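You operate a simulated robot arm through the tools that you are given. There is no shell and no other tool.

Carry out the task below with a simulated robot arm. There is one attempt and no reset: what you move stays moved.

Task
Refill the open oregano jar up to its black collar through the funnel.
Fine: carton and yellow funnel go back; lid and spare jar stay as they are. Set down upright: oregano carton, yellow funnel.

The check looks at the end state, three seconds after you hand in, the way a careful person would. Anything else that was tipped, shoved, dropped, spilled or broken makes it a failure. A push-on lid holds only when it is set on centred and level and pressed home; a screw cap is set on level and turned clockwise until tight.

Robot
A 6-joint arm with a two-finger parallel gripper, fixed in place. Base frame: the origin is at the foot of the arm, x ahead of it, y to its left, z up. Lengths are in m, angles in rad, forces in N, time in s.
With the tool pointing down near the work surface it reaches from about 0.32 to 0.7 m from the base axis. Its first joint turns from -2.897 to 2.897 rad. Payload 4.1 kg.
The tool frame sits at the grasp point between the pads (the TCP): z along the fingers, y along the line on which they close. The tips reach 0.023 m beyond it. The gripper opens to 0.094 m. The fingers are 0.038 m wide and 0.01 m thick; the gripper's body (0.054 by 0.096 m) begins 0.039 m behind the TCP.
Orientation is that of the tool frame in the base frame, as a unit quaternion [x, y, z, w]. With the fingers straight down and closing along the base's y, the tool's x points along the base's -x, its y along +y and its z along -z.

Tools
- The arm moves only by the tool apply_moves. Its argument "motion" is one flat list of numbers, 7 for each row, row after row: the opening, from 0 (shut) to 1 (fully open), then the shift along the tool's x, y, z in m, then the turn, a rotation vector about the tool's x, y, z in rad. In form: [claw, x, y, z, ax, ay, az, claw, x, y, z, ax, ay, az, ...]. A call has 1 to 20 rows; each row shifts and turns the commanded pose from where the row before left it, along the tool's axes as they then stand. Rows are played at 5 a second. More than 0.05 m and 0.15 rad between two rows, or a gripper value outside its range, and nothing of the call is played. A pose out of reach is approached as far as the arm can. The call stops where the force on the tool passes 40 N (or 10 N more than at its start, if that is more) or the arm is blocked; 0.2 s more then pass. Each finger travels about 0.045 m/s and halts on what it meets, pressing with about 28 N; the grip force reading is that of the motor and also rises with nothing between the fingers. The clock runs only during rows and for 0.2 s after the last one: add rows that do not move to give the fingers time. It gives the time, the measured TCP pose, the force on the tool (base axes), the opening and the grip force at its end, in the units of the frame above (readings bear some noise), with the torque about the TCP (base axes, N m) and any sound that the robot's microphone picked up.
- Cameras (640 x 400 px; columns grow to the right, rows downward): "scene" is fixed at [0.0627, 0.6456, 1.5061]; the picture's right is [-0.75, -0.66, 0.00], its down [-0.39, 0.45, -0.80] and it looks along [0.53, -0.61, -0.60] (base axes); focal length 219 px, centre (320, 200). "wrist" rides on the gripper at [0.086, 0.016, -0.074] in the tool frame; the picture's right is [-0.18, 0.98, 0.00], its down [-0.58, -0.11, -0.81] and it looks along [-0.79, -0.15, 0.59] (tool axes); focal length 243 px, centre (320, 200). There is no depth. A picture from a camera that has moved, and an enlarged one, comes with that camera's place and axes in the base frame and with its lens. The place of the scene camera against the robot may be out by one fixed shift of up to 0.018 m in any direction.
- camera(camera): a new picture of that camera. No time passes.
- move_column(by): slides the trunk up (or, below 0, down) by that many m; the arm rides with it, the base frame stays. It gives what a move gives, with no picture.
- zoom(camera, box): a new picture of the part [left, top, right, bottom] of that camera's present view, enlarged. No time passes.
- sign_off(): hands the job in; it is judged then, once.

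Nothing tells you positions but the pictures and the camera data. Unless the task says otherwise, let go and move clear before handing in.

The tools are called after "Request:" as name(argument=value, ...) on one line, values as JSON. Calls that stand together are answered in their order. apply_moves: Moves the arm, as the interface text tells. Its arguments: {"type":"object","properties":{"motion":{"type":"array"}},"required":["motion"]} The other tools are called the same way: move_column (by) slides the trunk up or down; camera (camera) takes a picture; zoom (camera, box) takes an enlarged picture of a part of a camera's view; sign_off () hands the job in.

At the start:

```text
time_s: 0.0
ee_pos: [0.2362, 0.1813, 1.3789]
ee_rot: [0.0, 1.0, 0.0, -0.001]
contact_force: [0.0, -0.2, 0.6]
wrist_torque: [-0.02, -0.01, -0.02]
opening: 0.094
finger_force: 0.1
trunk travel left (down, up): [-0.525, 0.065]
```

scene: 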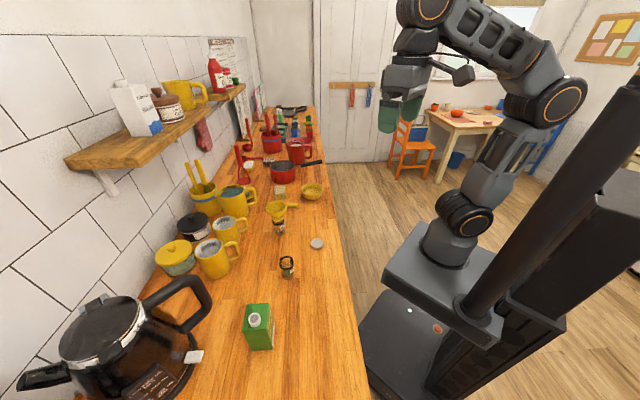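
wrist: 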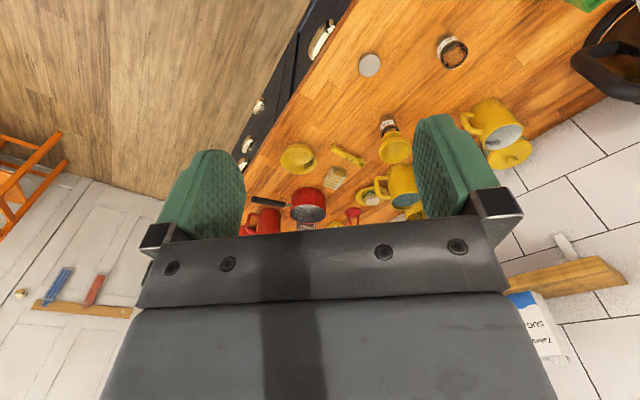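

I see a counter with a green carton, an open jar, a yellow funnel that seems to sit on another jar, and a grey lid. I'll zoom in to identify them before moving anything.

Request:
zoom(camera="scene", box=[220, 170, 350, 251])

Request:
zoom(camera="scene", box=[220, 230, 350, 370])

Request:
zoom(camera="wrist", box=[250, 20, 490, 170])

```text
4.92 times, centred on (285, 210) of scene
camera zoom: at [0.0627, 0.6456, 1.5061], right [-0.75, -0.66, 0.0], down [-0.39, 0.45, -0.8], along [0.53, -0.61, -0.6], focal length 1077 px, centre (492, 148)
```

zoom: 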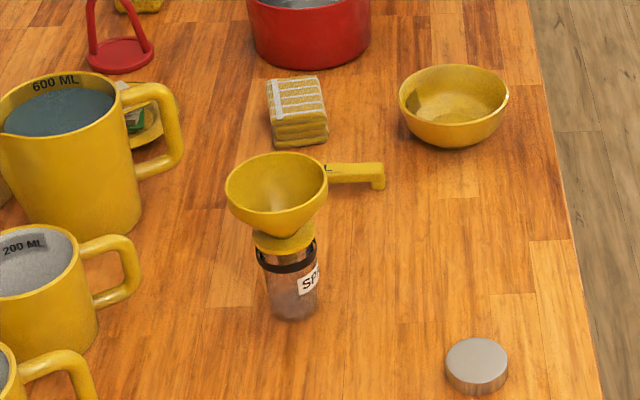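

```text
2.86 times, centred on (285, 300) of scene
camera zoom: at [0.0627, 0.6456, 1.5061], right [-0.75, -0.66, 0.0], down [-0.39, 0.45, -0.8], along [0.53, -0.61, -0.6], focal length 625 px, centre (420, -86)
```

zoom: 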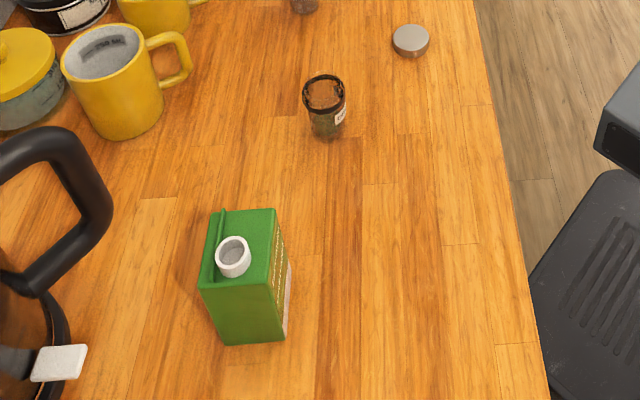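

```text
2.67 times, centred on (370, 95) of wrist
camera zoom: at [0.1507, 0.1955, 1.454], right [0.18, 0.98, 0.0], down [0.58, -0.11, 0.81], along [0.79, -0.15, -0.59], focal length 647 px, centre (187, 480)
```

zoom: 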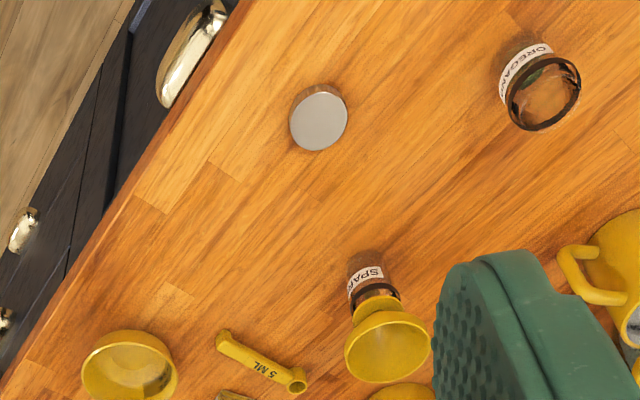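

The spare jar holds the funnel, the oregano jar is the open one nearer the carton, and the grey lid lies flat on the counter. I'll take closer pictures of each object to get shapes and positions.

Request:
zoom(camera="scene", box=[235, 295, 291, 355])

Request:
zoom(camera="scene", box=[262, 190, 312, 240])

Request:
zoom(camera="scene", box=[265, 245, 309, 285])

Request:
zoom(camera="scene", box=[0, 180, 360, 400])

```text
6.67 times, centred on (263, 325) of scene
camera zoom: at [0.0627, 0.6456, 1.5061], right [-0.75, -0.66, 0.0], down [-0.39, 0.45, -0.8], along [0.53, -0.61, -0.6], focal length 1458 px, centre (700, -633)
```

zoom: 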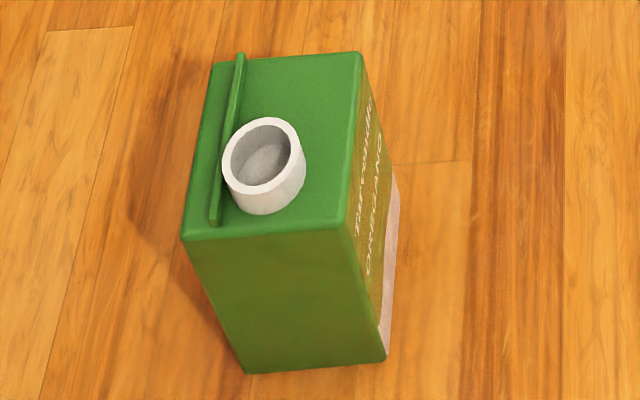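

```text
8.00 times, centred on (287, 215) of scene
camera zoom: at [0.0627, 0.6456, 1.5061], right [-0.75, -0.66, 0.0], down [-0.39, 0.45, -0.8], along [0.53, -0.61, -0.6], focal length 1750 px, centre (584, 80)
```

zoom: 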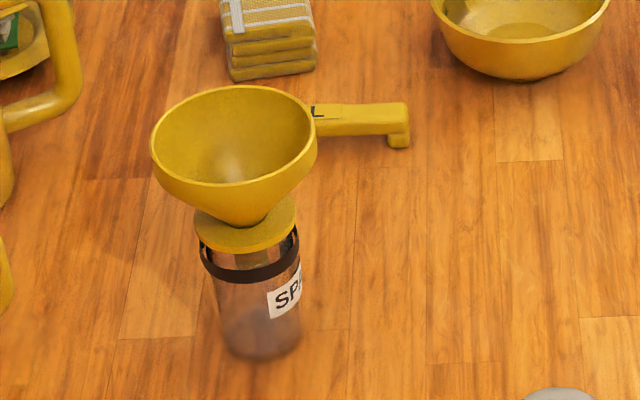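

```text
10.00 times, centred on (287, 265) of scene
camera zoom: at [0.0627, 0.6456, 1.5061], right [-0.75, -0.66, 0.0], down [-0.39, 0.45, -0.8], along [0.53, -0.61, -0.6], focal length 2187 px, centre (650, -450)
```

zoom: 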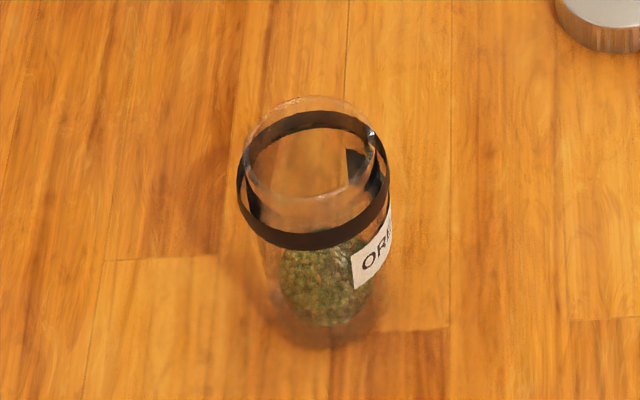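

```text
1.78 times, centred on (180, 290) of scene
camera zoom: at [0.0627, 0.6456, 1.5061], right [-0.75, -0.66, 0.0], down [-0.39, 0.45, -0.8], along [0.53, -0.61, -0.6], focal length 389 px, centre (569, 40)
```

zoom: 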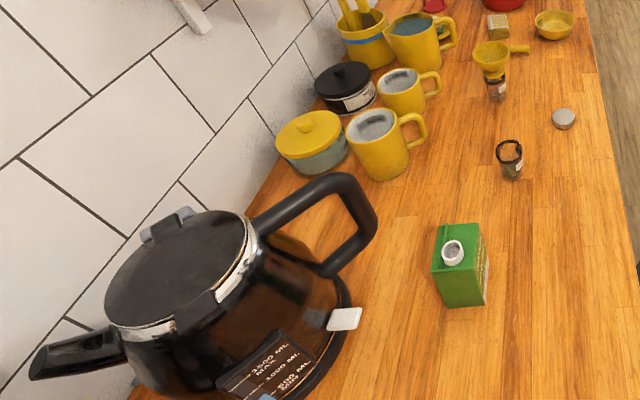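

The carton is a roughly 5 × 6 × 10 cm box, turned 45°, with its spout toward the kettle side. The funnel's bowl is about 7 cm wide and its flange sits on the spare jar. I'll lower the trunk part way, in clear air, to get a better working height and better views.

Request:
move_column(by=-0.15)

Request:
camera(camera="wrist")

Request:
camera(camera="scene")

```text
time_s: 1.8
ee_pos: [0.2358, 0.181, 1.229]
ee_rot: [0.0, 1.0, 0.001, 0.0]
contact_force: [0.6, -0.1, -0.3]
wrist_torque: [-0.01, -0.01, -0.03]
opening: 0.0942
finger_force: 0.0
trunk travel left (down, up): [-0.375, 0.215]
```

```text
taken
camera wrist: at [0.1507, 0.1955, 1.304], right [0.18, 0.98, 0.0], down [0.58, -0.11, 0.81], along [0.79, -0.15, -0.59], focal length 243 px, centre (320, 200)
```

wrist: 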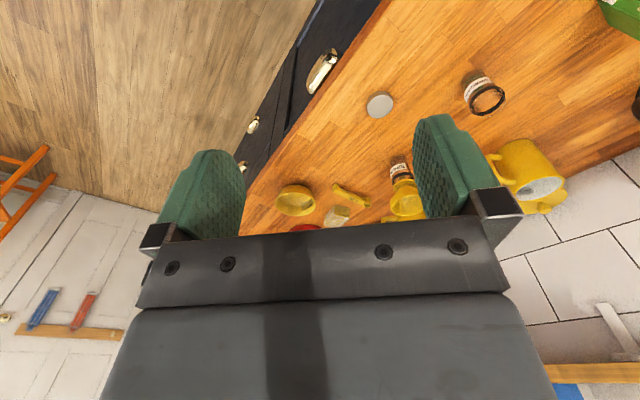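

```text
taken
```

scene: 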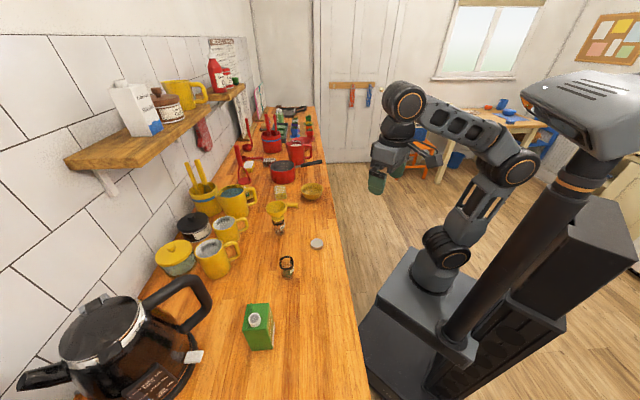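

The trunk move was clean and the arm clears the counter at this height. Next I'll bring the gripper in front of and above the funnel, in free space, for wrist-camera triangulation.

Request:
apply_moves(motion=[1, -0.0366, 0.0231, 0.006, 0, 0, 0, 1, -0.0366, 0.0231, 0.006, 0, 0, 0, 1, -0.0366, 0.0231, 0.006, 0, 0, 0, 1, -0.0366, 0.0231, 0.006, 0, 0, 0, 1, -0.0366, 0.0231, 0.006, 0, 0, 0, 1, 0, 0, 0, 0, 0, 0])

Request:
camera(camera="wrist")

Request:
camera(camera="scene")

```text
time_s: 3.1
ee_pos: [0.4203, 0.2957, 1.1992]
ee_rot: [0.0, 1.0, 0.0, 0.0]
contact_force: [0.1, -0.7, -0.3]
wrist_torque: [-0.01, 0.0, 0.01]
opening: 0.094
finger_force: 0.0
trunk travel left (down, up): [-0.375, 0.215]
```

```text
taken
camera wrist: at [0.3339, 0.3107, 1.2742], right [0.18, 0.98, 0.0], down [0.58, -0.11, 0.81], along [0.79, -0.15, -0.59], focal length 243 px, centre (320, 200)
```

wrist: 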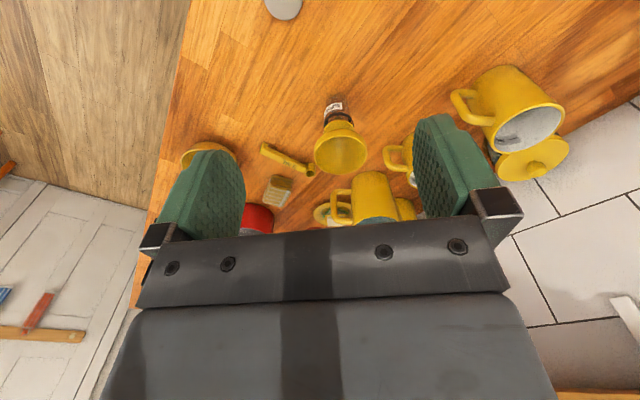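

```text
taken
```

scene: 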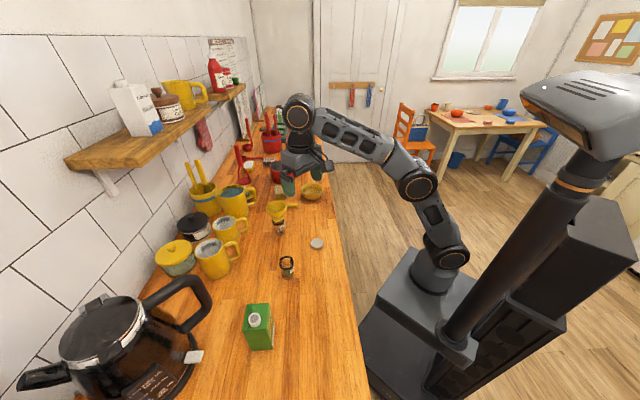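

The funnel is visible between the fingers. I'll zoom in for precise pixel positions.

Request:
zoom(camera="wrist", box=[290, 80, 390, 180])

Request:
zoom(camera="wrist", box=[250, 0, 320, 40])

```text
4.00 times, centred on (340, 130) of wrist
camera zoom: at [0.3339, 0.3107, 1.2742], right [0.18, 0.98, 0.0], down [0.58, -0.11, 0.81], along [0.79, -0.15, -0.59], focal length 970 px, centre (240, 480)
```

zoom: 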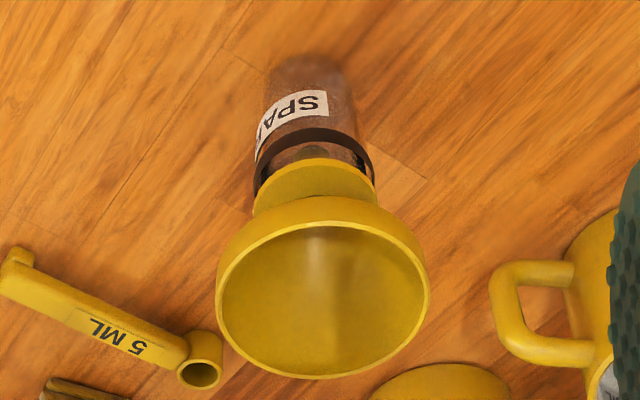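

```text
9.14 times, centred on (285, 20) of wrist
camera zoom: at [0.3339, 0.3107, 1.2742], right [0.18, 0.98, 0.0], down [0.58, -0.11, 0.81], along [0.79, -0.15, -0.59], focal length 2218 px, centre (640, 1846)
```

zoom: 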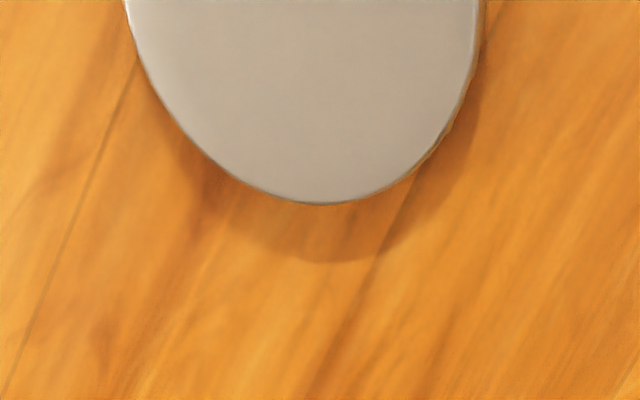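

The two wrist views put the funnel rim at about (0.557, 0.297, 1.036), with a diameter of about 0.073 m. I'll move to a pre-grasp above it and check the centring.

Request:
apply_moves(motion=[1, -0.0344, 0.0005, 0.025, 0, 0, 0, 1, -0.0344, 0.0005, 0.025, 0, 0, 0, 1, -0.0344, 0.0005, 0.025, 0, 0, 0, 1, -0.0344, 0.0005, 0.025, 0, 0, 0, 1, 0, 0, 0, 0, 0, 0])

Request:
camera(camera="wrist")

Request:
zoom(camera="scene", box=[230, 140, 350, 250])

```text
time_s: 4.3
ee_pos: [0.5453, 0.2904, 1.0911]
ee_rot: [0.0, 1.0, 0.0, 0.0]
contact_force: [-0.3, 0.8, -0.8]
wrist_torque: [0.0, 0.0, -0.02]
opening: 0.0939
finger_force: 0.0
out of reach, approached as far as the arm can: row 4
trunk travel left (down, up): [-0.375, 0.215]
```

```text
taken
camera wrist: at [0.4602, 0.3051, 1.1653], right [0.18, 0.98, 0.0], down [0.58, -0.11, 0.81], along [0.79, -0.15, -0.59], focal length 243 px, centre (320, 200)
```

wrist: 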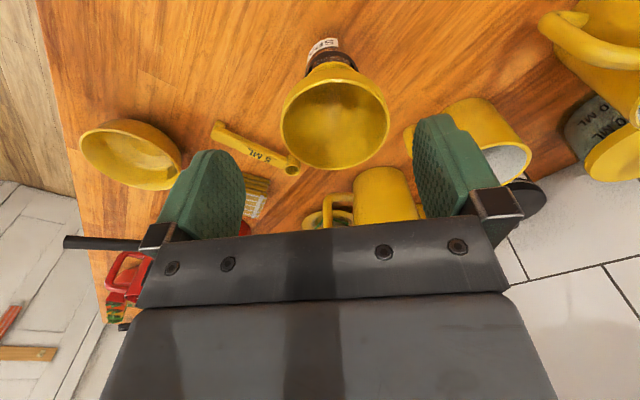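

```text
3.64 times, centred on (290, 195) of scene
camera zoom: at [0.0627, 0.6456, 1.5061], right [-0.75, -0.66, 0.0], down [-0.39, 0.45, -0.8], along [0.53, -0.61, -0.6], focal length 795 px, centre (429, 218)
```

zoom: 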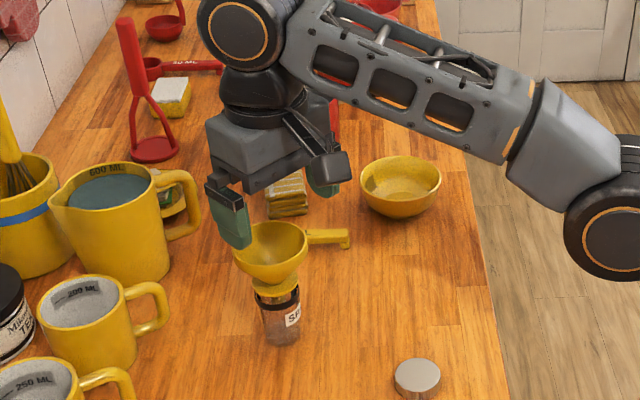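

At this trunk height the funnel is just out of reach because the shoulder is too low. I'll raise the trunk, then come down with the arm.

Request:
move_column(by=0.16)

Request:
apply_moves(motion=[1, 0, 0, 0.02, 0, 0, 0, 1, 0, 0, 0, 0, 0, 0])

```text
time_s: 6.2
ee_pos: [0.5455, 0.291, 1.2512]
ee_rot: [0.0, 1.0, 0.0, 0.0]
contact_force: [-0.1, -0.2, -0.5]
wrist_torque: [0.01, -0.02, 0.01]
opening: 0.0942
finger_force: 0.1
trunk travel left (down, up): [-0.535, 0.055]
```

```text
time_s: 6.8
ee_pos: [0.5454, 0.2913, 1.2318]
ee_rot: [0.0, 1.0, 0.0, 0.0]
contact_force: [0.6, 0.4, 0.8]
wrist_torque: [0.01, -0.02, -0.02]
opening: 0.0941
finger_force: 0.1
trunk travel left (down, up): [-0.535, 0.055]
```

The commanded pose follows the real one. I'll descend to just above the funnel and centre on it.

Request:
apply_moves(motion=[1, -0.0029, 0.0016, 0.0325, 0, 0, 0, 1, -0.0029, 0.0016, 0.0325, 0, 0, 0, 1, -0.0029, 0.0016, 0.0325, 0, 0, 0, 1, -0.0029, 0.0016, 0.0325, 0, 0, 0, 1, 0, 0, 0, 0, 0, 0])

Request:
camera(camera="wrist")

Request:
zoom(camera="wrist", box=[220, 20, 460, 250])

Request:
zoom(camera="scene", box=[230, 150, 340, 250])

```text
time_s: 8.0
ee_pos: [0.5583, 0.2979, 1.0993]
ee_rot: [0.0, 1.0, 0.0, 0.0]
contact_force: [0.3, -0.7, -0.8]
wrist_torque: [0.0, 0.02, 0.0]
opening: 0.0939
finger_force: 0.0
trunk travel left (down, up): [-0.535, 0.055]
```

```text
taken
camera wrist: at [0.4726, 0.3117, 1.175], right [0.18, 0.98, 0.0], down [0.58, -0.11, 0.81], along [0.79, -0.15, -0.59], focal length 243 px, centre (320, 200)
```

wrist: 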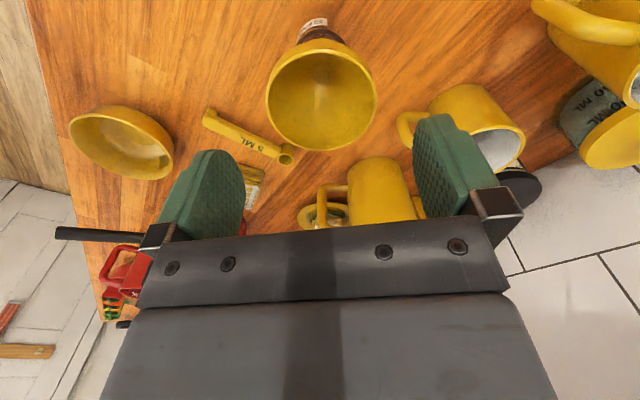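

```text
1.74 times, centred on (340, 135) of wrist
camera zoom: at [0.4726, 0.3117, 1.175], right [0.18, 0.98, 0.0], down [0.58, -0.11, 0.81], along [0.79, -0.15, -0.59], focal length 422 px, centre (285, 313)
```

zoom: 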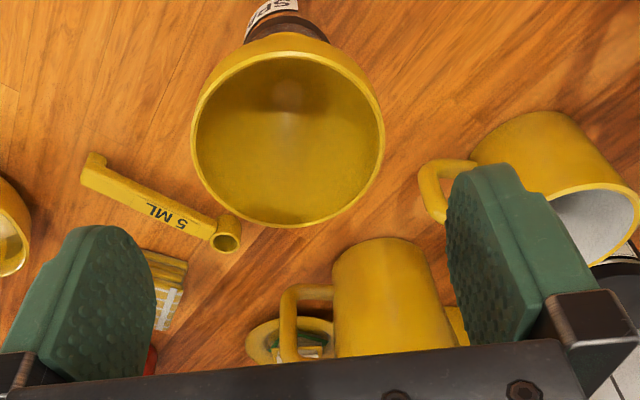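

```text
4.00 times, centred on (285, 200) of scene
camera zoom: at [0.0627, 0.6456, 1.5061], right [-0.75, -0.66, 0.0], down [-0.39, 0.45, -0.8], along [0.53, -0.61, -0.6], focal length 875 px, centre (460, 200)
```

zoom: 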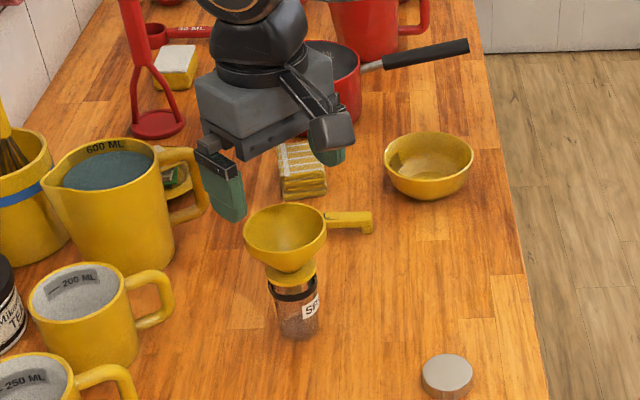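

The refined rim estimate is a centre of (0.565, 0.297), a rim height of about 1.033, and a diameter of about 0.0705. I'll shift slightly and lower until the fingertips are just above rim level, then check.

Request:
apply_moves(motion=[1, -0.0064, 0.0011, 0.02, 0, 0, 0, 1, 0, 0, 0.02, 0, 0, 0, 1, 0, 0, 0, 0, 0, 0])

Request:
zoom(camera="wrist", box=[180, 0, 480, 250])

Request:
zoom(camera="scene", box=[250, 170, 320, 245])

```text
time_s: 8.8
ee_pos: [0.5635, 0.2978, 1.0603]
ee_rot: [0.0, 1.0, 0.0, 0.0]
contact_force: [-0.2, -0.1, -0.2]
wrist_torque: [0.01, 0.0, -0.02]
opening: 0.0941
finger_force: 0.0
trunk travel left (down, up): [-0.535, 0.055]
```

```text
1.60 times, centred on (330, 125) of wrist
camera zoom: at [0.4782, 0.3125, 1.1352], right [0.18, 0.98, 0.0], down [0.58, -0.11, 0.81], along [0.79, -0.15, -0.59], focal length 388 px, centre (304, 320)
```

zoom: 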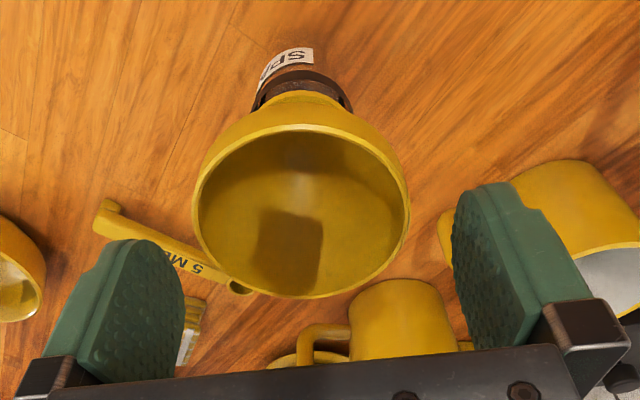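

```text
5.33 times, centred on (285, 208) of scene
camera zoom: at [0.0627, 0.6456, 1.5061], right [-0.75, -0.66, 0.0], down [-0.39, 0.45, -0.8], along [0.53, -0.61, -0.6], focal length 1166 px, centre (507, 160)
```

zoom: 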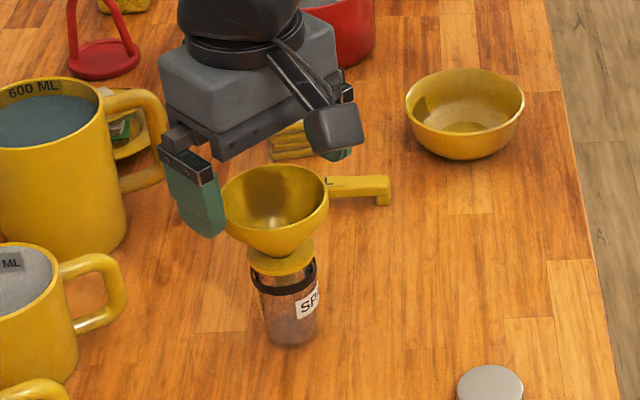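

The centring is good to within about 1.5 mm and both fingers are clear of the rim. I'll lower the pads around the rim, still open.

Request:
apply_moves(motion=[1, -0.0015, 0.0009, 0.012, 0, 0, 0, 1, 0, 0, 0.011, 0, 0, 0, 1, 0, 0, 0.011, 0, 0, 0, 1, 0, 0, 0, 0, 0, 0])

Request:
camera(camera="wrist")

Request:
zoom(camera="scene", box=[250, 170, 320, 245])

```text
time_s: 9.8
ee_pos: [0.565, 0.298, 1.0273]
ee_rot: [0.0, 1.0, 0.001, 0.0]
contact_force: [-0.6, 1.1, 0.6]
wrist_torque: [-0.01, 0.03, 0.03]
opening: 0.0937
finger_force: 0.1
trunk travel left (down, up): [-0.535, 0.055]
```

```text
taken
camera wrist: at [0.4795, 0.3131, 1.1015], right [0.18, 0.98, 0.0], down [0.58, -0.11, 0.81], along [0.79, -0.15, -0.59], focal length 243 px, centre (320, 200)
```

wrist: 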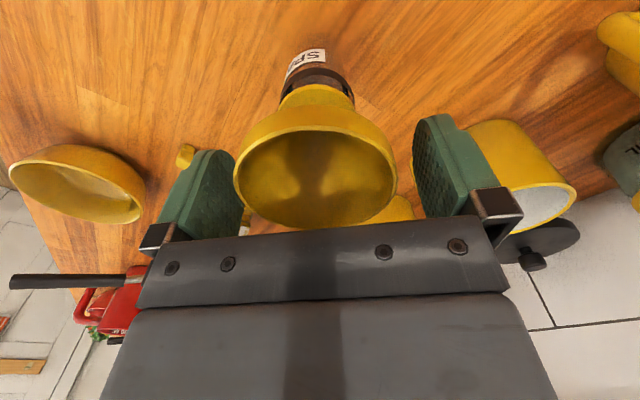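

```text
5.33 times, centred on (285, 208) of scene
camera zoom: at [0.0627, 0.6456, 1.5061], right [-0.75, -0.66, 0.0], down [-0.39, 0.45, -0.8], along [0.53, -0.61, -0.6], focal length 1166 px, centre (507, 160)
```

zoom: 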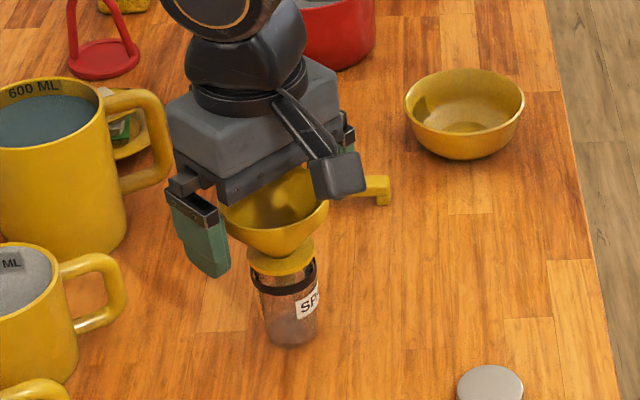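

The pads are down beside the bowl. I'll zoom in to compare the left and right gaps before closing.

Request:
zoom(camera="wrist", box=[190, 90, 450, 250])

Request:
zoom(camera="wrist", box=[260, 30, 380, 110])

```text
2.46 times, centred on (320, 170) of wrist
camera zoom: at [0.4795, 0.3131, 1.1015], right [0.18, 0.98, 0.0], down [0.58, -0.11, 0.81], along [0.79, -0.15, -0.59], focal length 597 px, centre (320, 274)
```

zoom: 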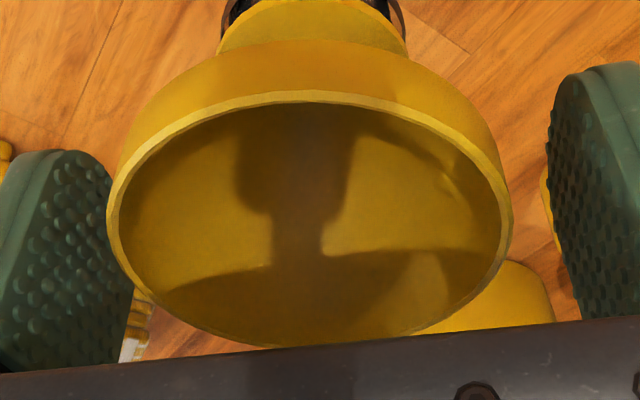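

```text
5.00 times, centred on (320, 70) of wrist
camera zoom: at [0.4795, 0.3131, 1.1015], right [0.18, 0.98, 0.0], down [0.58, -0.11, 0.81], along [0.79, -0.15, -0.59], focal length 1213 px, centre (320, 850)
```

zoom: 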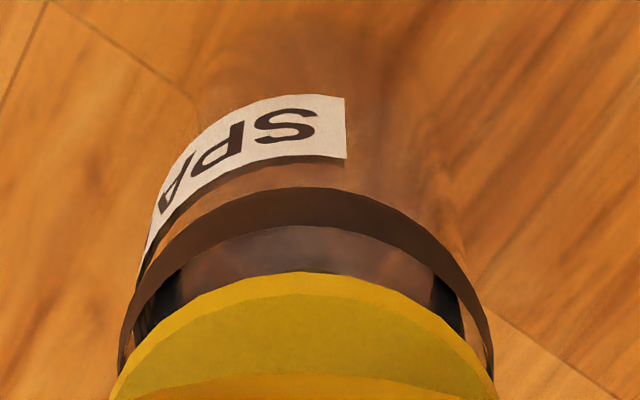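

The bowl sits about 1.7 mm toward the right-hand finger (−y), so I'll correct that and close part way to check symmetry before contact.

Request:
apply_moves(motion=[0.9, 0, -0.0017, 0, 0, 0, 0, 0.81, 0, 0, 0, 0, 0, 0, 0.81, 0, 0, 0, 0, 0, 0])

Request:
zoom(camera="wrist", box=[190, 90, 450, 250])

```text
time_s: 10.6
ee_pos: [0.5654, 0.2969, 1.0263]
ee_rot: [0.0, 1.0, 0.0, 0.0]
contact_force: [0.2, -0.5, 0.2]
wrist_torque: [-0.01, 0.01, -0.02]
opening: 0.076
finger_force: 0.1
trunk travel left (down, up): [-0.535, 0.055]
```

```text
2.46 times, centred on (320, 170) of wrist
camera zoom: at [0.4794, 0.3113, 1.1018], right [0.18, 0.98, 0.0], down [0.58, -0.11, 0.81], along [0.79, -0.15, -0.59], focal length 597 px, centre (320, 274)
```

zoom: 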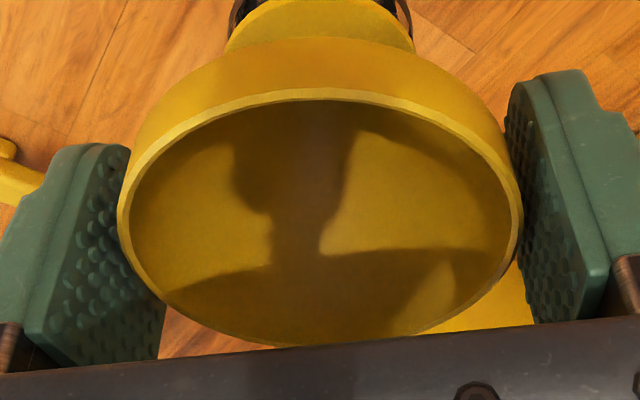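

The bowl is now centred at pixel 320. Closing on it.

Request:
apply_moves(motion=[0.75, 0, 0, 0, 0, 0, 0, 0.65, 0, 0, 0, 0, 0, 0, 0.6, 0, 0, 0, 0, 0, 0, 0.6, 0, 0, 0, 0, 0, 0])

Request:
zoom(camera="wrist", box=[190, 50, 450, 250])

Request:
zoom(camera="scene", box=[250, 170, 320, 245])

```text
time_s: 11.6
ee_pos: [0.5652, 0.2974, 1.0271]
ee_rot: [0.0, 1.0, -0.001, 0.0]
contact_force: [-0.2, -0.3, 1.2]
wrist_torque: [0.02, -0.03, -0.02]
opening: 0.0703
finger_force: 28.2
trunk travel left (down, up): [-0.535, 0.055]
```

```text
2.00 times, centred on (320, 150) of wrist
camera zoom: at [0.4794, 0.3114, 1.1019], right [0.18, 0.98, 0.0], down [0.58, -0.11, 0.81], along [0.79, -0.15, -0.59], focal length 485 px, centre (320, 300)
```

zoom: 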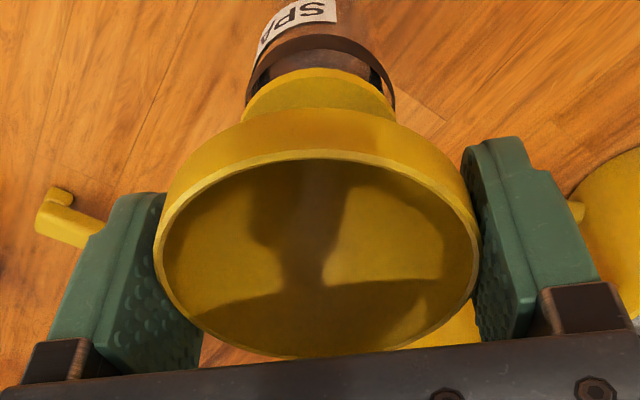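

```text
5.33 times, centred on (285, 208) of scene
camera zoom: at [0.0627, 0.6456, 1.5061], right [-0.75, -0.66, 0.0], down [-0.39, 0.45, -0.8], along [0.53, -0.61, -0.6], focal length 1166 px, centre (507, 160)
```

zoom: 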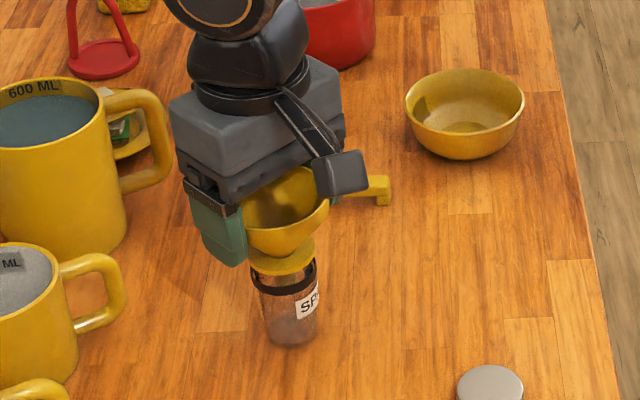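

The grip is firm at an opening of 0.0703, with no push on the tool. I'll lift straight up slowly and check that the spare jar stays put.

Request:
apply_moves(motion=[0.6, 0, 0, -0.008, 0, 0, 0, 0.6, 0, 0, -0.01, 0, 0, 0, 0.6, 0, 0, -0.012, 0, 0, 0, 0.6, 0, 0, -0.015, 0, 0, 0, 0.6, 0, 0, 0, 0, 0, 0])

Request:
zoom(camera="wrist", box=[190, 0, 450, 250])

Request:
zoom(camera="scene", box=[250, 170, 320, 245])

```text
time_s: 12.8
ee_pos: [0.5645, 0.2978, 1.0723]
ee_rot: [0.0, 1.0, 0.001, 0.0]
contact_force: [0.3, -0.2, -0.5]
wrist_torque: [0.01, 0.01, -0.02]
opening: 0.0703
finger_force: 27.6
trunk travel left (down, up): [-0.535, 0.055]
```

```text
1.60 times, centred on (320, 125) of wrist
camera zoom: at [0.4791, 0.3118, 1.1465], right [0.18, 0.98, 0.0], down [0.58, -0.11, 0.81], along [0.79, -0.15, -0.59], focal length 388 px, centre (320, 320)
```

zoom: 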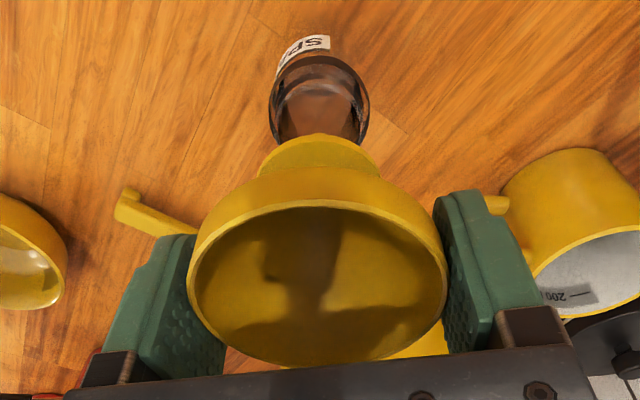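

```text
5.33 times, centred on (285, 208) of scene
camera zoom: at [0.0627, 0.6456, 1.5061], right [-0.75, -0.66, 0.0], down [-0.39, 0.45, -0.8], along [0.53, -0.61, -0.6], focal length 1166 px, centre (507, 160)
```

zoom: 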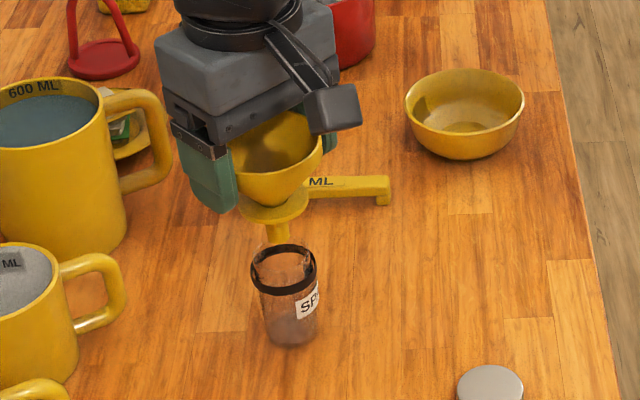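

The funnel is coming out cleanly and the spare jar hasn't moved. I'll lift further until the stem is well clear.

Request:
apply_moves(motion=[0.6, 0, 0, -0.02, 0, 0, 0, 0.6, 0, 0, -0.025, 0, 0, 0, 0.6, 0, 0, -0.025, 0, 0, 0, 0.6, 0, 0, 0, 0, 0, 0])

Request:
zoom(camera="wrist", box=[190, 0, 450, 250])

Request:
zoom(camera="scene", box=[240, 140, 340, 245])

```text
time_s: 13.8
ee_pos: [0.5656, 0.2974, 1.141]
ee_rot: [0.0, 1.0, 0.001, 0.001]
contact_force: [0.1, -0.3, 1.1]
wrist_torque: [0.01, -0.01, 0.0]
opening: 0.0705
finger_force: 27.8
trunk travel left (down, up): [-0.535, 0.055]
```

```text
1.60 times, centred on (320, 125) of wrist
camera zoom: at [0.4798, 0.312, 1.2162], right [0.18, 0.98, 0.0], down [0.58, -0.11, 0.81], along [0.79, -0.15, -0.59], focal length 388 px, centre (320, 320)
```

zoom: 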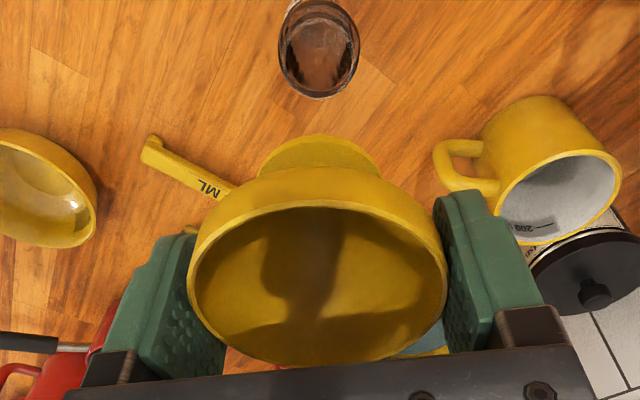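

```text
3.81 times, centred on (290, 192) of scene
camera zoom: at [0.0627, 0.6456, 1.5061], right [-0.75, -0.66, 0.0], down [-0.39, 0.45, -0.8], along [0.53, -0.61, -0.6], focal length 833 px, centre (434, 229)
```

zoom: 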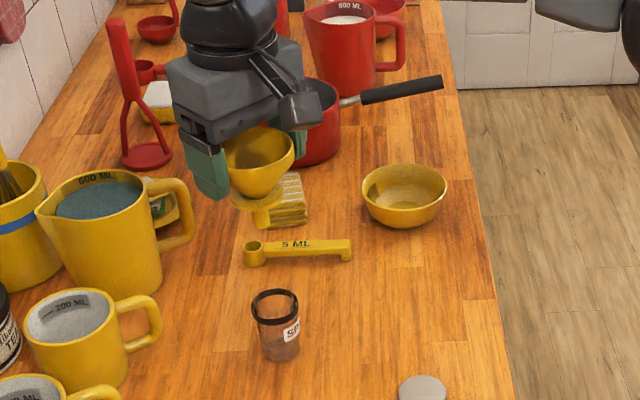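

The funnel is fully out, and the empty spare jar is undisturbed. I'll carry the funnel over to the oregano jar at this height and line up using the same picture geometry.

Request:
apply_moves(motion=[0.6, 0.0325, 0.0213, 0, 0, 0, 0, 0.6, 0.0325, 0.0213, 0, 0, 0, 0, 0.6, 0.0325, 0.0213, 0, 0, 0, 0, 0.6, 0.0325, 0.0213, 0, 0, 0, 0, 0.6, 0.0325, 0.0213, 0, 0, 0, 0, 0.6, 0, 0, 0, 0, 0, 0])

Request:
zoom(camera="wrist", box=[190, 0, 450, 250])

Request:
zoom(camera="scene", box=[240, 180, 340, 290])

```text
time_s: 15.2
ee_pos: [0.4025, 0.4033, 1.1417]
ee_rot: [0.0, 1.0, 0.0, 0.0]
contact_force: [1.0, 0.3, 0.6]
wrist_torque: [-0.02, -0.01, 0.02]
opening: 0.0703
finger_force: 27.9
trunk travel left (down, up): [-0.535, 0.055]
```

```text
1.60 times, centred on (320, 125) of wrist
camera zoom: at [0.3171, 0.4192, 1.217], right [0.18, 0.98, 0.0], down [0.58, -0.11, 0.81], along [0.79, -0.15, -0.59], focal length 388 px, centre (320, 320)
```

zoom: 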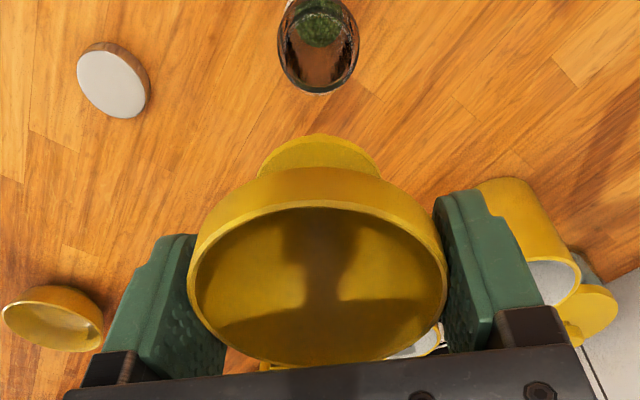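

```text
3.64 times, centred on (290, 235) of scene
camera zoom: at [0.0627, 0.6456, 1.5061], right [-0.75, -0.66, 0.0], down [-0.39, 0.45, -0.8], along [0.53, -0.61, -0.6], focal length 795 px, centre (429, 73)
```

zoom: 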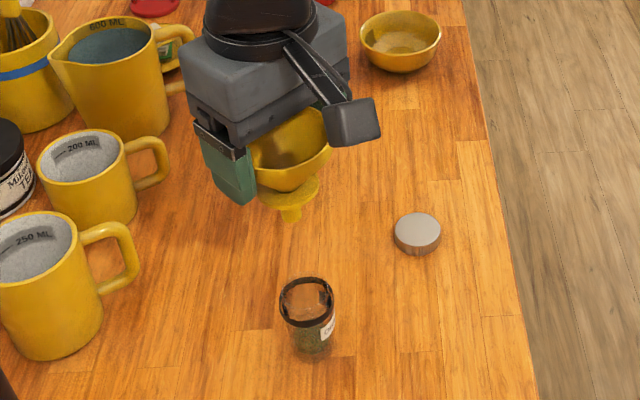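

The oregano jar appears at almost the same picture position the spare jar had. I'll zoom in on it to measure the residual offset.

Request:
zoom(camera="wrist", box=[280, 0, 360, 64])

Request:
zoom(camera="scene", box=[255, 195, 325, 285])

```text
6.25 times, centred on (320, 32) of wrist
camera zoom: at [0.3171, 0.4192, 1.217], right [0.18, 0.98, 0.0], down [0.58, -0.11, 0.81], along [0.79, -0.15, -0.59], focal length 1516 px, centre (320, 1250)
```

zoom: 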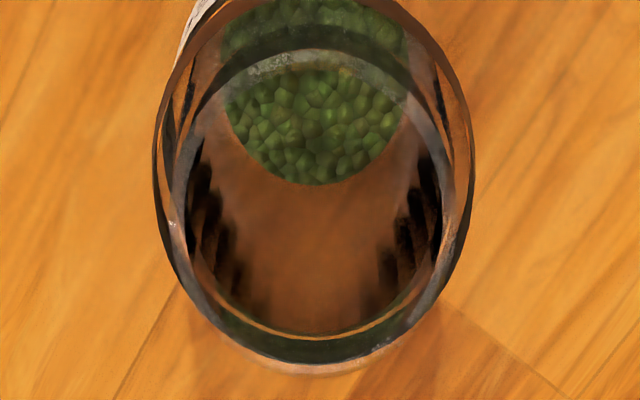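

```text
4.44 times, centred on (290, 240) of scene
camera zoom: at [0.0627, 0.6456, 1.5061], right [-0.75, -0.66, 0.0], down [-0.39, 0.45, -0.8], along [0.53, -0.61, -0.6], focal length 972 px, centre (453, 22)
```

zoom: 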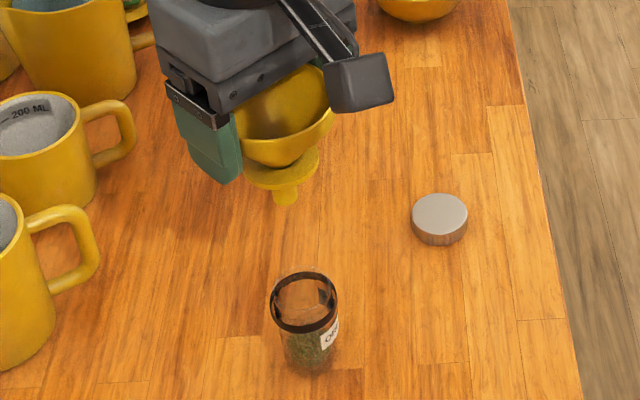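

The residual is about 1.4 mm in x and 0.5 mm in y, so I'll correct it and lower until the stem is just inside the mouth, watching the force.

Request:
apply_moves(motion=[0.6, 0.0014, -0.0004, 0.02, 0, 0, 0, 0.6, 0, 0, 0.02, 0, 0, 0, 0.6, 0, 0, 0.015, 0, 0, 0, 0.6, 0, 0, 0.01, 0, 0, 0, 0.6, 0, 0, 0, 0, 0, 0])

Request:
zoom(camera="wrist", box=[190, 0, 450, 250])

Request:
zoom(camera="scene", box=[255, 215, 325, 290])

```text
time_s: 16.4
ee_pos: [0.4007, 0.4036, 1.0758]
ee_rot: [0.0, 1.0, 0.001, 0.0]
contact_force: [-0.5, -0.2, -1.0]
wrist_torque: [0.0, 0.01, -0.02]
opening: 0.0704
finger_force: 28.3
trunk travel left (down, up): [-0.535, 0.055]
```

```text
1.60 times, centred on (320, 125) of wrist
camera zoom: at [0.3154, 0.4183, 1.1514], right [0.18, 0.98, 0.0], down [0.58, -0.11, 0.81], along [0.79, -0.15, -0.59], focal length 388 px, centre (320, 320)
```

zoom: 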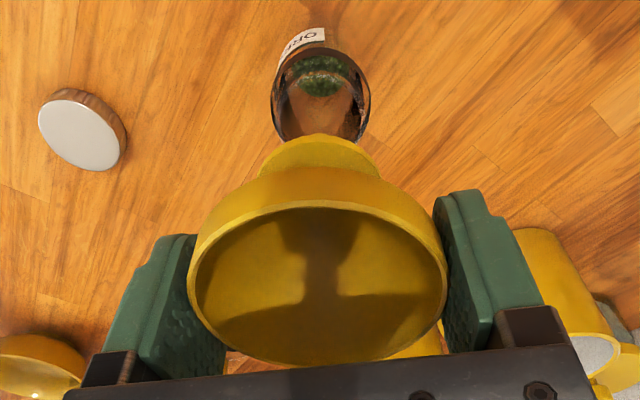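

```text
5.33 times, centred on (290, 252) of scene
camera zoom: at [0.0627, 0.6456, 1.5061], right [-0.75, -0.66, 0.0], down [-0.39, 0.45, -0.8], along [0.53, -0.61, -0.6], focal length 1166 px, centre (480, -80)
```

zoom: 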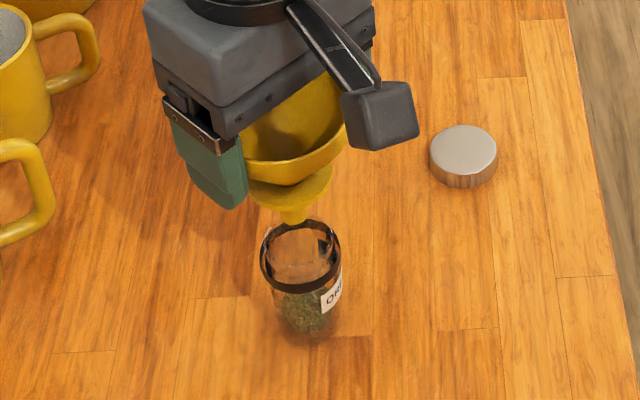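

The alignment still matches the spare-jar view. I'll continue down to just above the seated height.

Request:
apply_moves(motion=[0.6, 0, 0.0006, 0.012, 0, 0, 0, 0.6, 0, 0, 0.012, 0, 0, 0, 0.6, 0, 0, 0.01, 0, 0, 0, 0.6, 0, 0, 0.008, 0, 0, 0, 0.6, 0, 0, 0, 0, 0, 0])

Request:
zoom(camera="wrist", box=[190, 30, 450, 250])

Request:
zoom(camera="scene", box=[260, 225, 320, 290])

```text
time_s: 17.6
ee_pos: [0.4021, 0.4029, 1.0341]
ee_rot: [-0.001, 1.0, -0.001, 0.0]
contact_force: [0.0, 0.2, 0.4]
wrist_torque: [-0.01, 0.0, 0.01]
opening: 0.0703
finger_force: 28.0
trunk travel left (down, up): [-0.535, 0.055]
```

```text
1.82 times, centred on (320, 140) of wrist
camera zoom: at [0.3157, 0.4188, 1.1093], right [0.18, 0.98, 0.0], down [0.58, -0.11, 0.81], along [0.79, -0.15, -0.59], focal length 441 px, centre (320, 309)
```

zoom: 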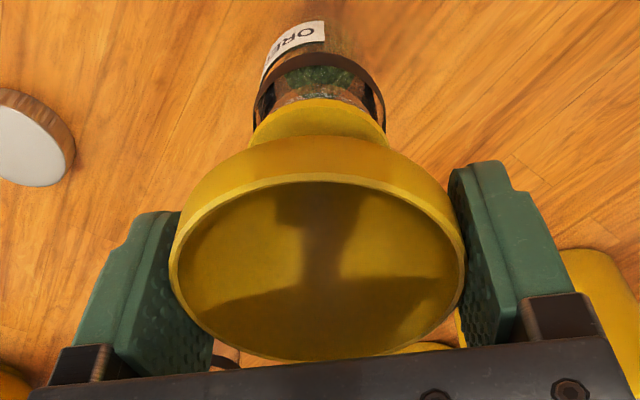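

```text
6.15 times, centred on (290, 258) of scene
camera zoom: at [0.0627, 0.6456, 1.5061], right [-0.75, -0.66, 0.0], down [-0.39, 0.45, -0.8], along [0.53, -0.61, -0.6], focal length 1346 px, centre (505, -154)
```

zoom: 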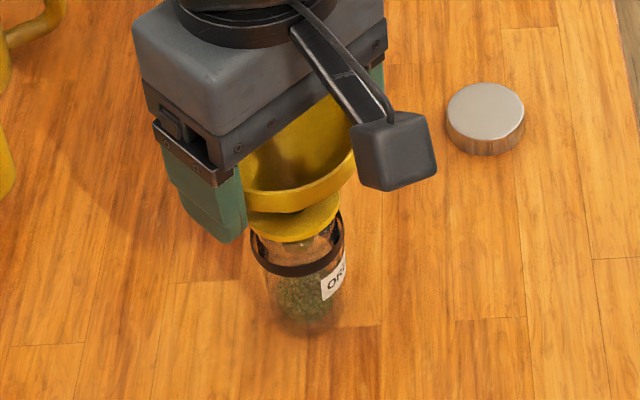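

The stem is in the mouth and the flange is centred over the collar. The last 7 mm goes in small steps.

Request:
apply_moves(motion=[0.6, 0, 0, 0.002, 0, 0, 0, 0.6, 0, 0, 0.002, 0, 0, 0, 0.6, 0, 0, 0.0015, 0, 0, 0, 0.6, 0, 0, 0, 0, 0, 0])

Request:
apply_moves(motion=[0.6, 0, 0, 0.001, 0, 0, 0, 0.6, 0, 0, 0, 0, 0, 0])

Request:
zoom(camera="wrist", box=[190, 30, 450, 250])

Request:
zoom(camera="scene", box=[260, 225, 320, 290])

```text
time_s: 18.6
ee_pos: [0.4006, 0.4035, 1.0294]
ee_rot: [0.0, 1.0, 0.001, 0.0]
contact_force: [0.8, -0.7, -1.3]
wrist_torque: [-0.02, 0.02, 0.0]
opening: 0.0702
finger_force: 28.1
trunk travel left (down, up): [-0.535, 0.055]
```

```text
time_s: 19.2
ee_pos: [0.4018, 0.4041, 1.028]
ee_rot: [0.0, 1.0, 0.0, 0.0]
contact_force: [-0.3, -0.2, -0.3]
wrist_torque: [-0.03, 0.0, -0.01]
opening: 0.0704
finger_force: 28.0
trunk travel left (down, up): [-0.535, 0.055]
```

```text
1.82 times, centred on (320, 140) of wrist
camera zoom: at [0.3158, 0.4189, 1.1031], right [0.18, 0.98, 0.0], down [0.58, -0.11, 0.81], along [0.79, -0.15, -0.59], focal length 441 px, centre (320, 309)
```

zoom: 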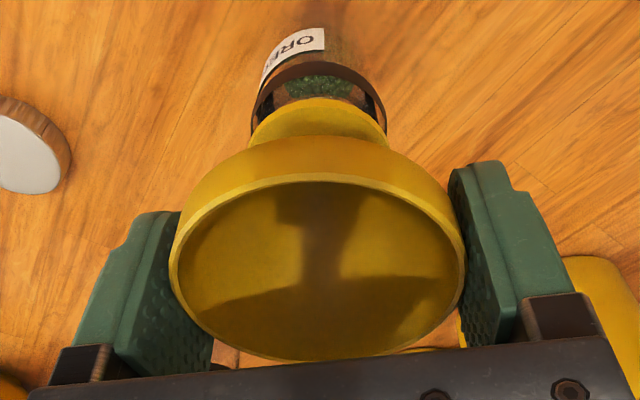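

```text
6.15 times, centred on (290, 258) of scene
camera zoom: at [0.0627, 0.6456, 1.5061], right [-0.75, -0.66, 0.0], down [-0.39, 0.45, -0.8], along [0.53, -0.61, -0.6], focal length 1346 px, centre (505, -154)
```

zoom: 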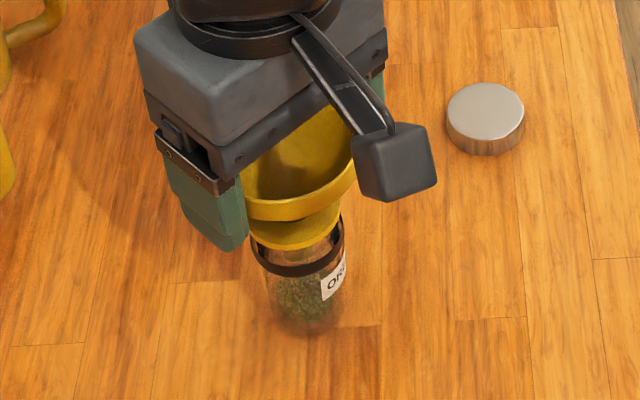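

About 1 mm remains to the seated height; I'll ease down and watch the vertical force.

Request:
apply_moves(motion=[0.6, 0, 0, 0.0008, 0, 0, 0, 0.6, 0, 0, 0.0006, 0, 0, 0, 0.6, 0, 0, 0, 0, 0, 0])

Request:
zoom(camera="wrist", box=[190, 30, 450, 250])

```text
time_s: 20.0
ee_pos: [0.4018, 0.4046, 1.0275]
ee_rot: [0.001, 1.0, 0.0, 0.0]
contact_force: [0.4, -0.1, 1.4]
wrist_torque: [-0.02, 0.01, -0.03]
opening: 0.0705
finger_force: 28.4
trunk travel left (down, up): [-0.535, 0.055]
```

```text
1.82 times, centred on (320, 140) of wrist
camera zoom: at [0.3154, 0.4186, 1.1019], right [0.18, 0.98, 0.0], down [0.58, -0.11, 0.81], along [0.79, -0.15, -0.59], focal length 441 px, centre (320, 309)
```

zoom: 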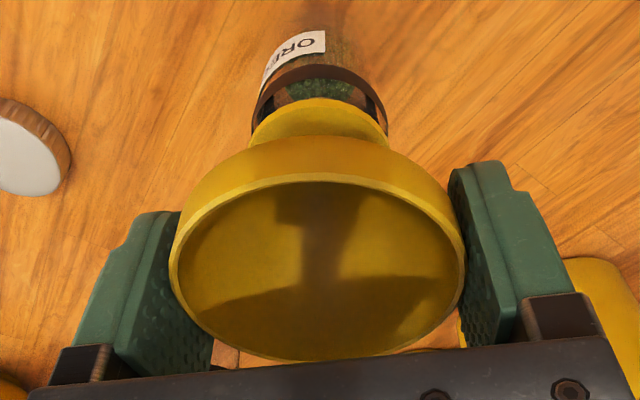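

It's at the same height as the original seated pose. I'll open slowly, then check that the funnel rests level before rising.

Request:
apply_moves(motion=[0.75, 0, 0, 0, 0, 0, 0, 0.8, 0, 0, 0, 0, 0, 0, 0.9, 0, 0, 0, 0, 0, 0, 1, 0, 0, 0, 0, 0, 0, 1, 0, 0, 0, 0, 0, 0])

Request:
zoom(camera="wrist", box=[190, 30, 450, 250])

Request:
zoom(camera="scene", box=[260, 225, 320, 290])

```text
time_s: 21.2
ee_pos: [0.4004, 0.404, 1.0269]
ee_rot: [0.0, 1.0, -0.001, 0.0]
contact_force: [0.4, 0.2, -0.4]
wrist_torque: [0.01, 0.03, 0.04]
opening: 0.0937
finger_force: 0.0
trunk travel left (down, up): [-0.535, 0.055]
```

```text
1.82 times, centred on (320, 140) of wrist
camera zoom: at [0.3155, 0.4186, 1.1017], right [0.18, 0.98, 0.0], down [0.58, -0.11, 0.81], along [0.79, -0.15, -0.59], focal length 441 px, centre (320, 309)
```

zoom: 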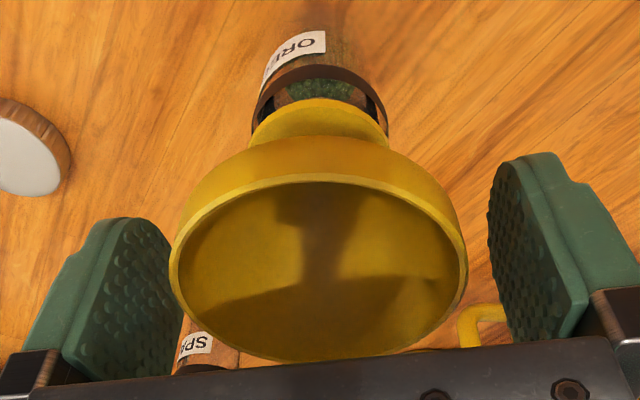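

```text
6.15 times, centred on (290, 258) of scene
camera zoom: at [0.0627, 0.6456, 1.5061], right [-0.75, -0.66, 0.0], down [-0.39, 0.45, -0.8], along [0.53, -0.61, -0.6], focal length 1346 px, centre (505, -154)
```

zoom: 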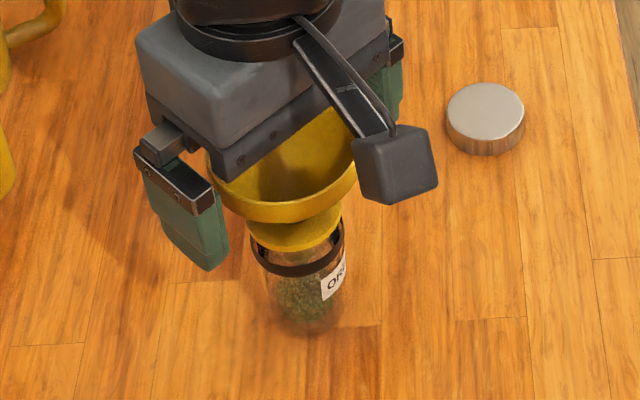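

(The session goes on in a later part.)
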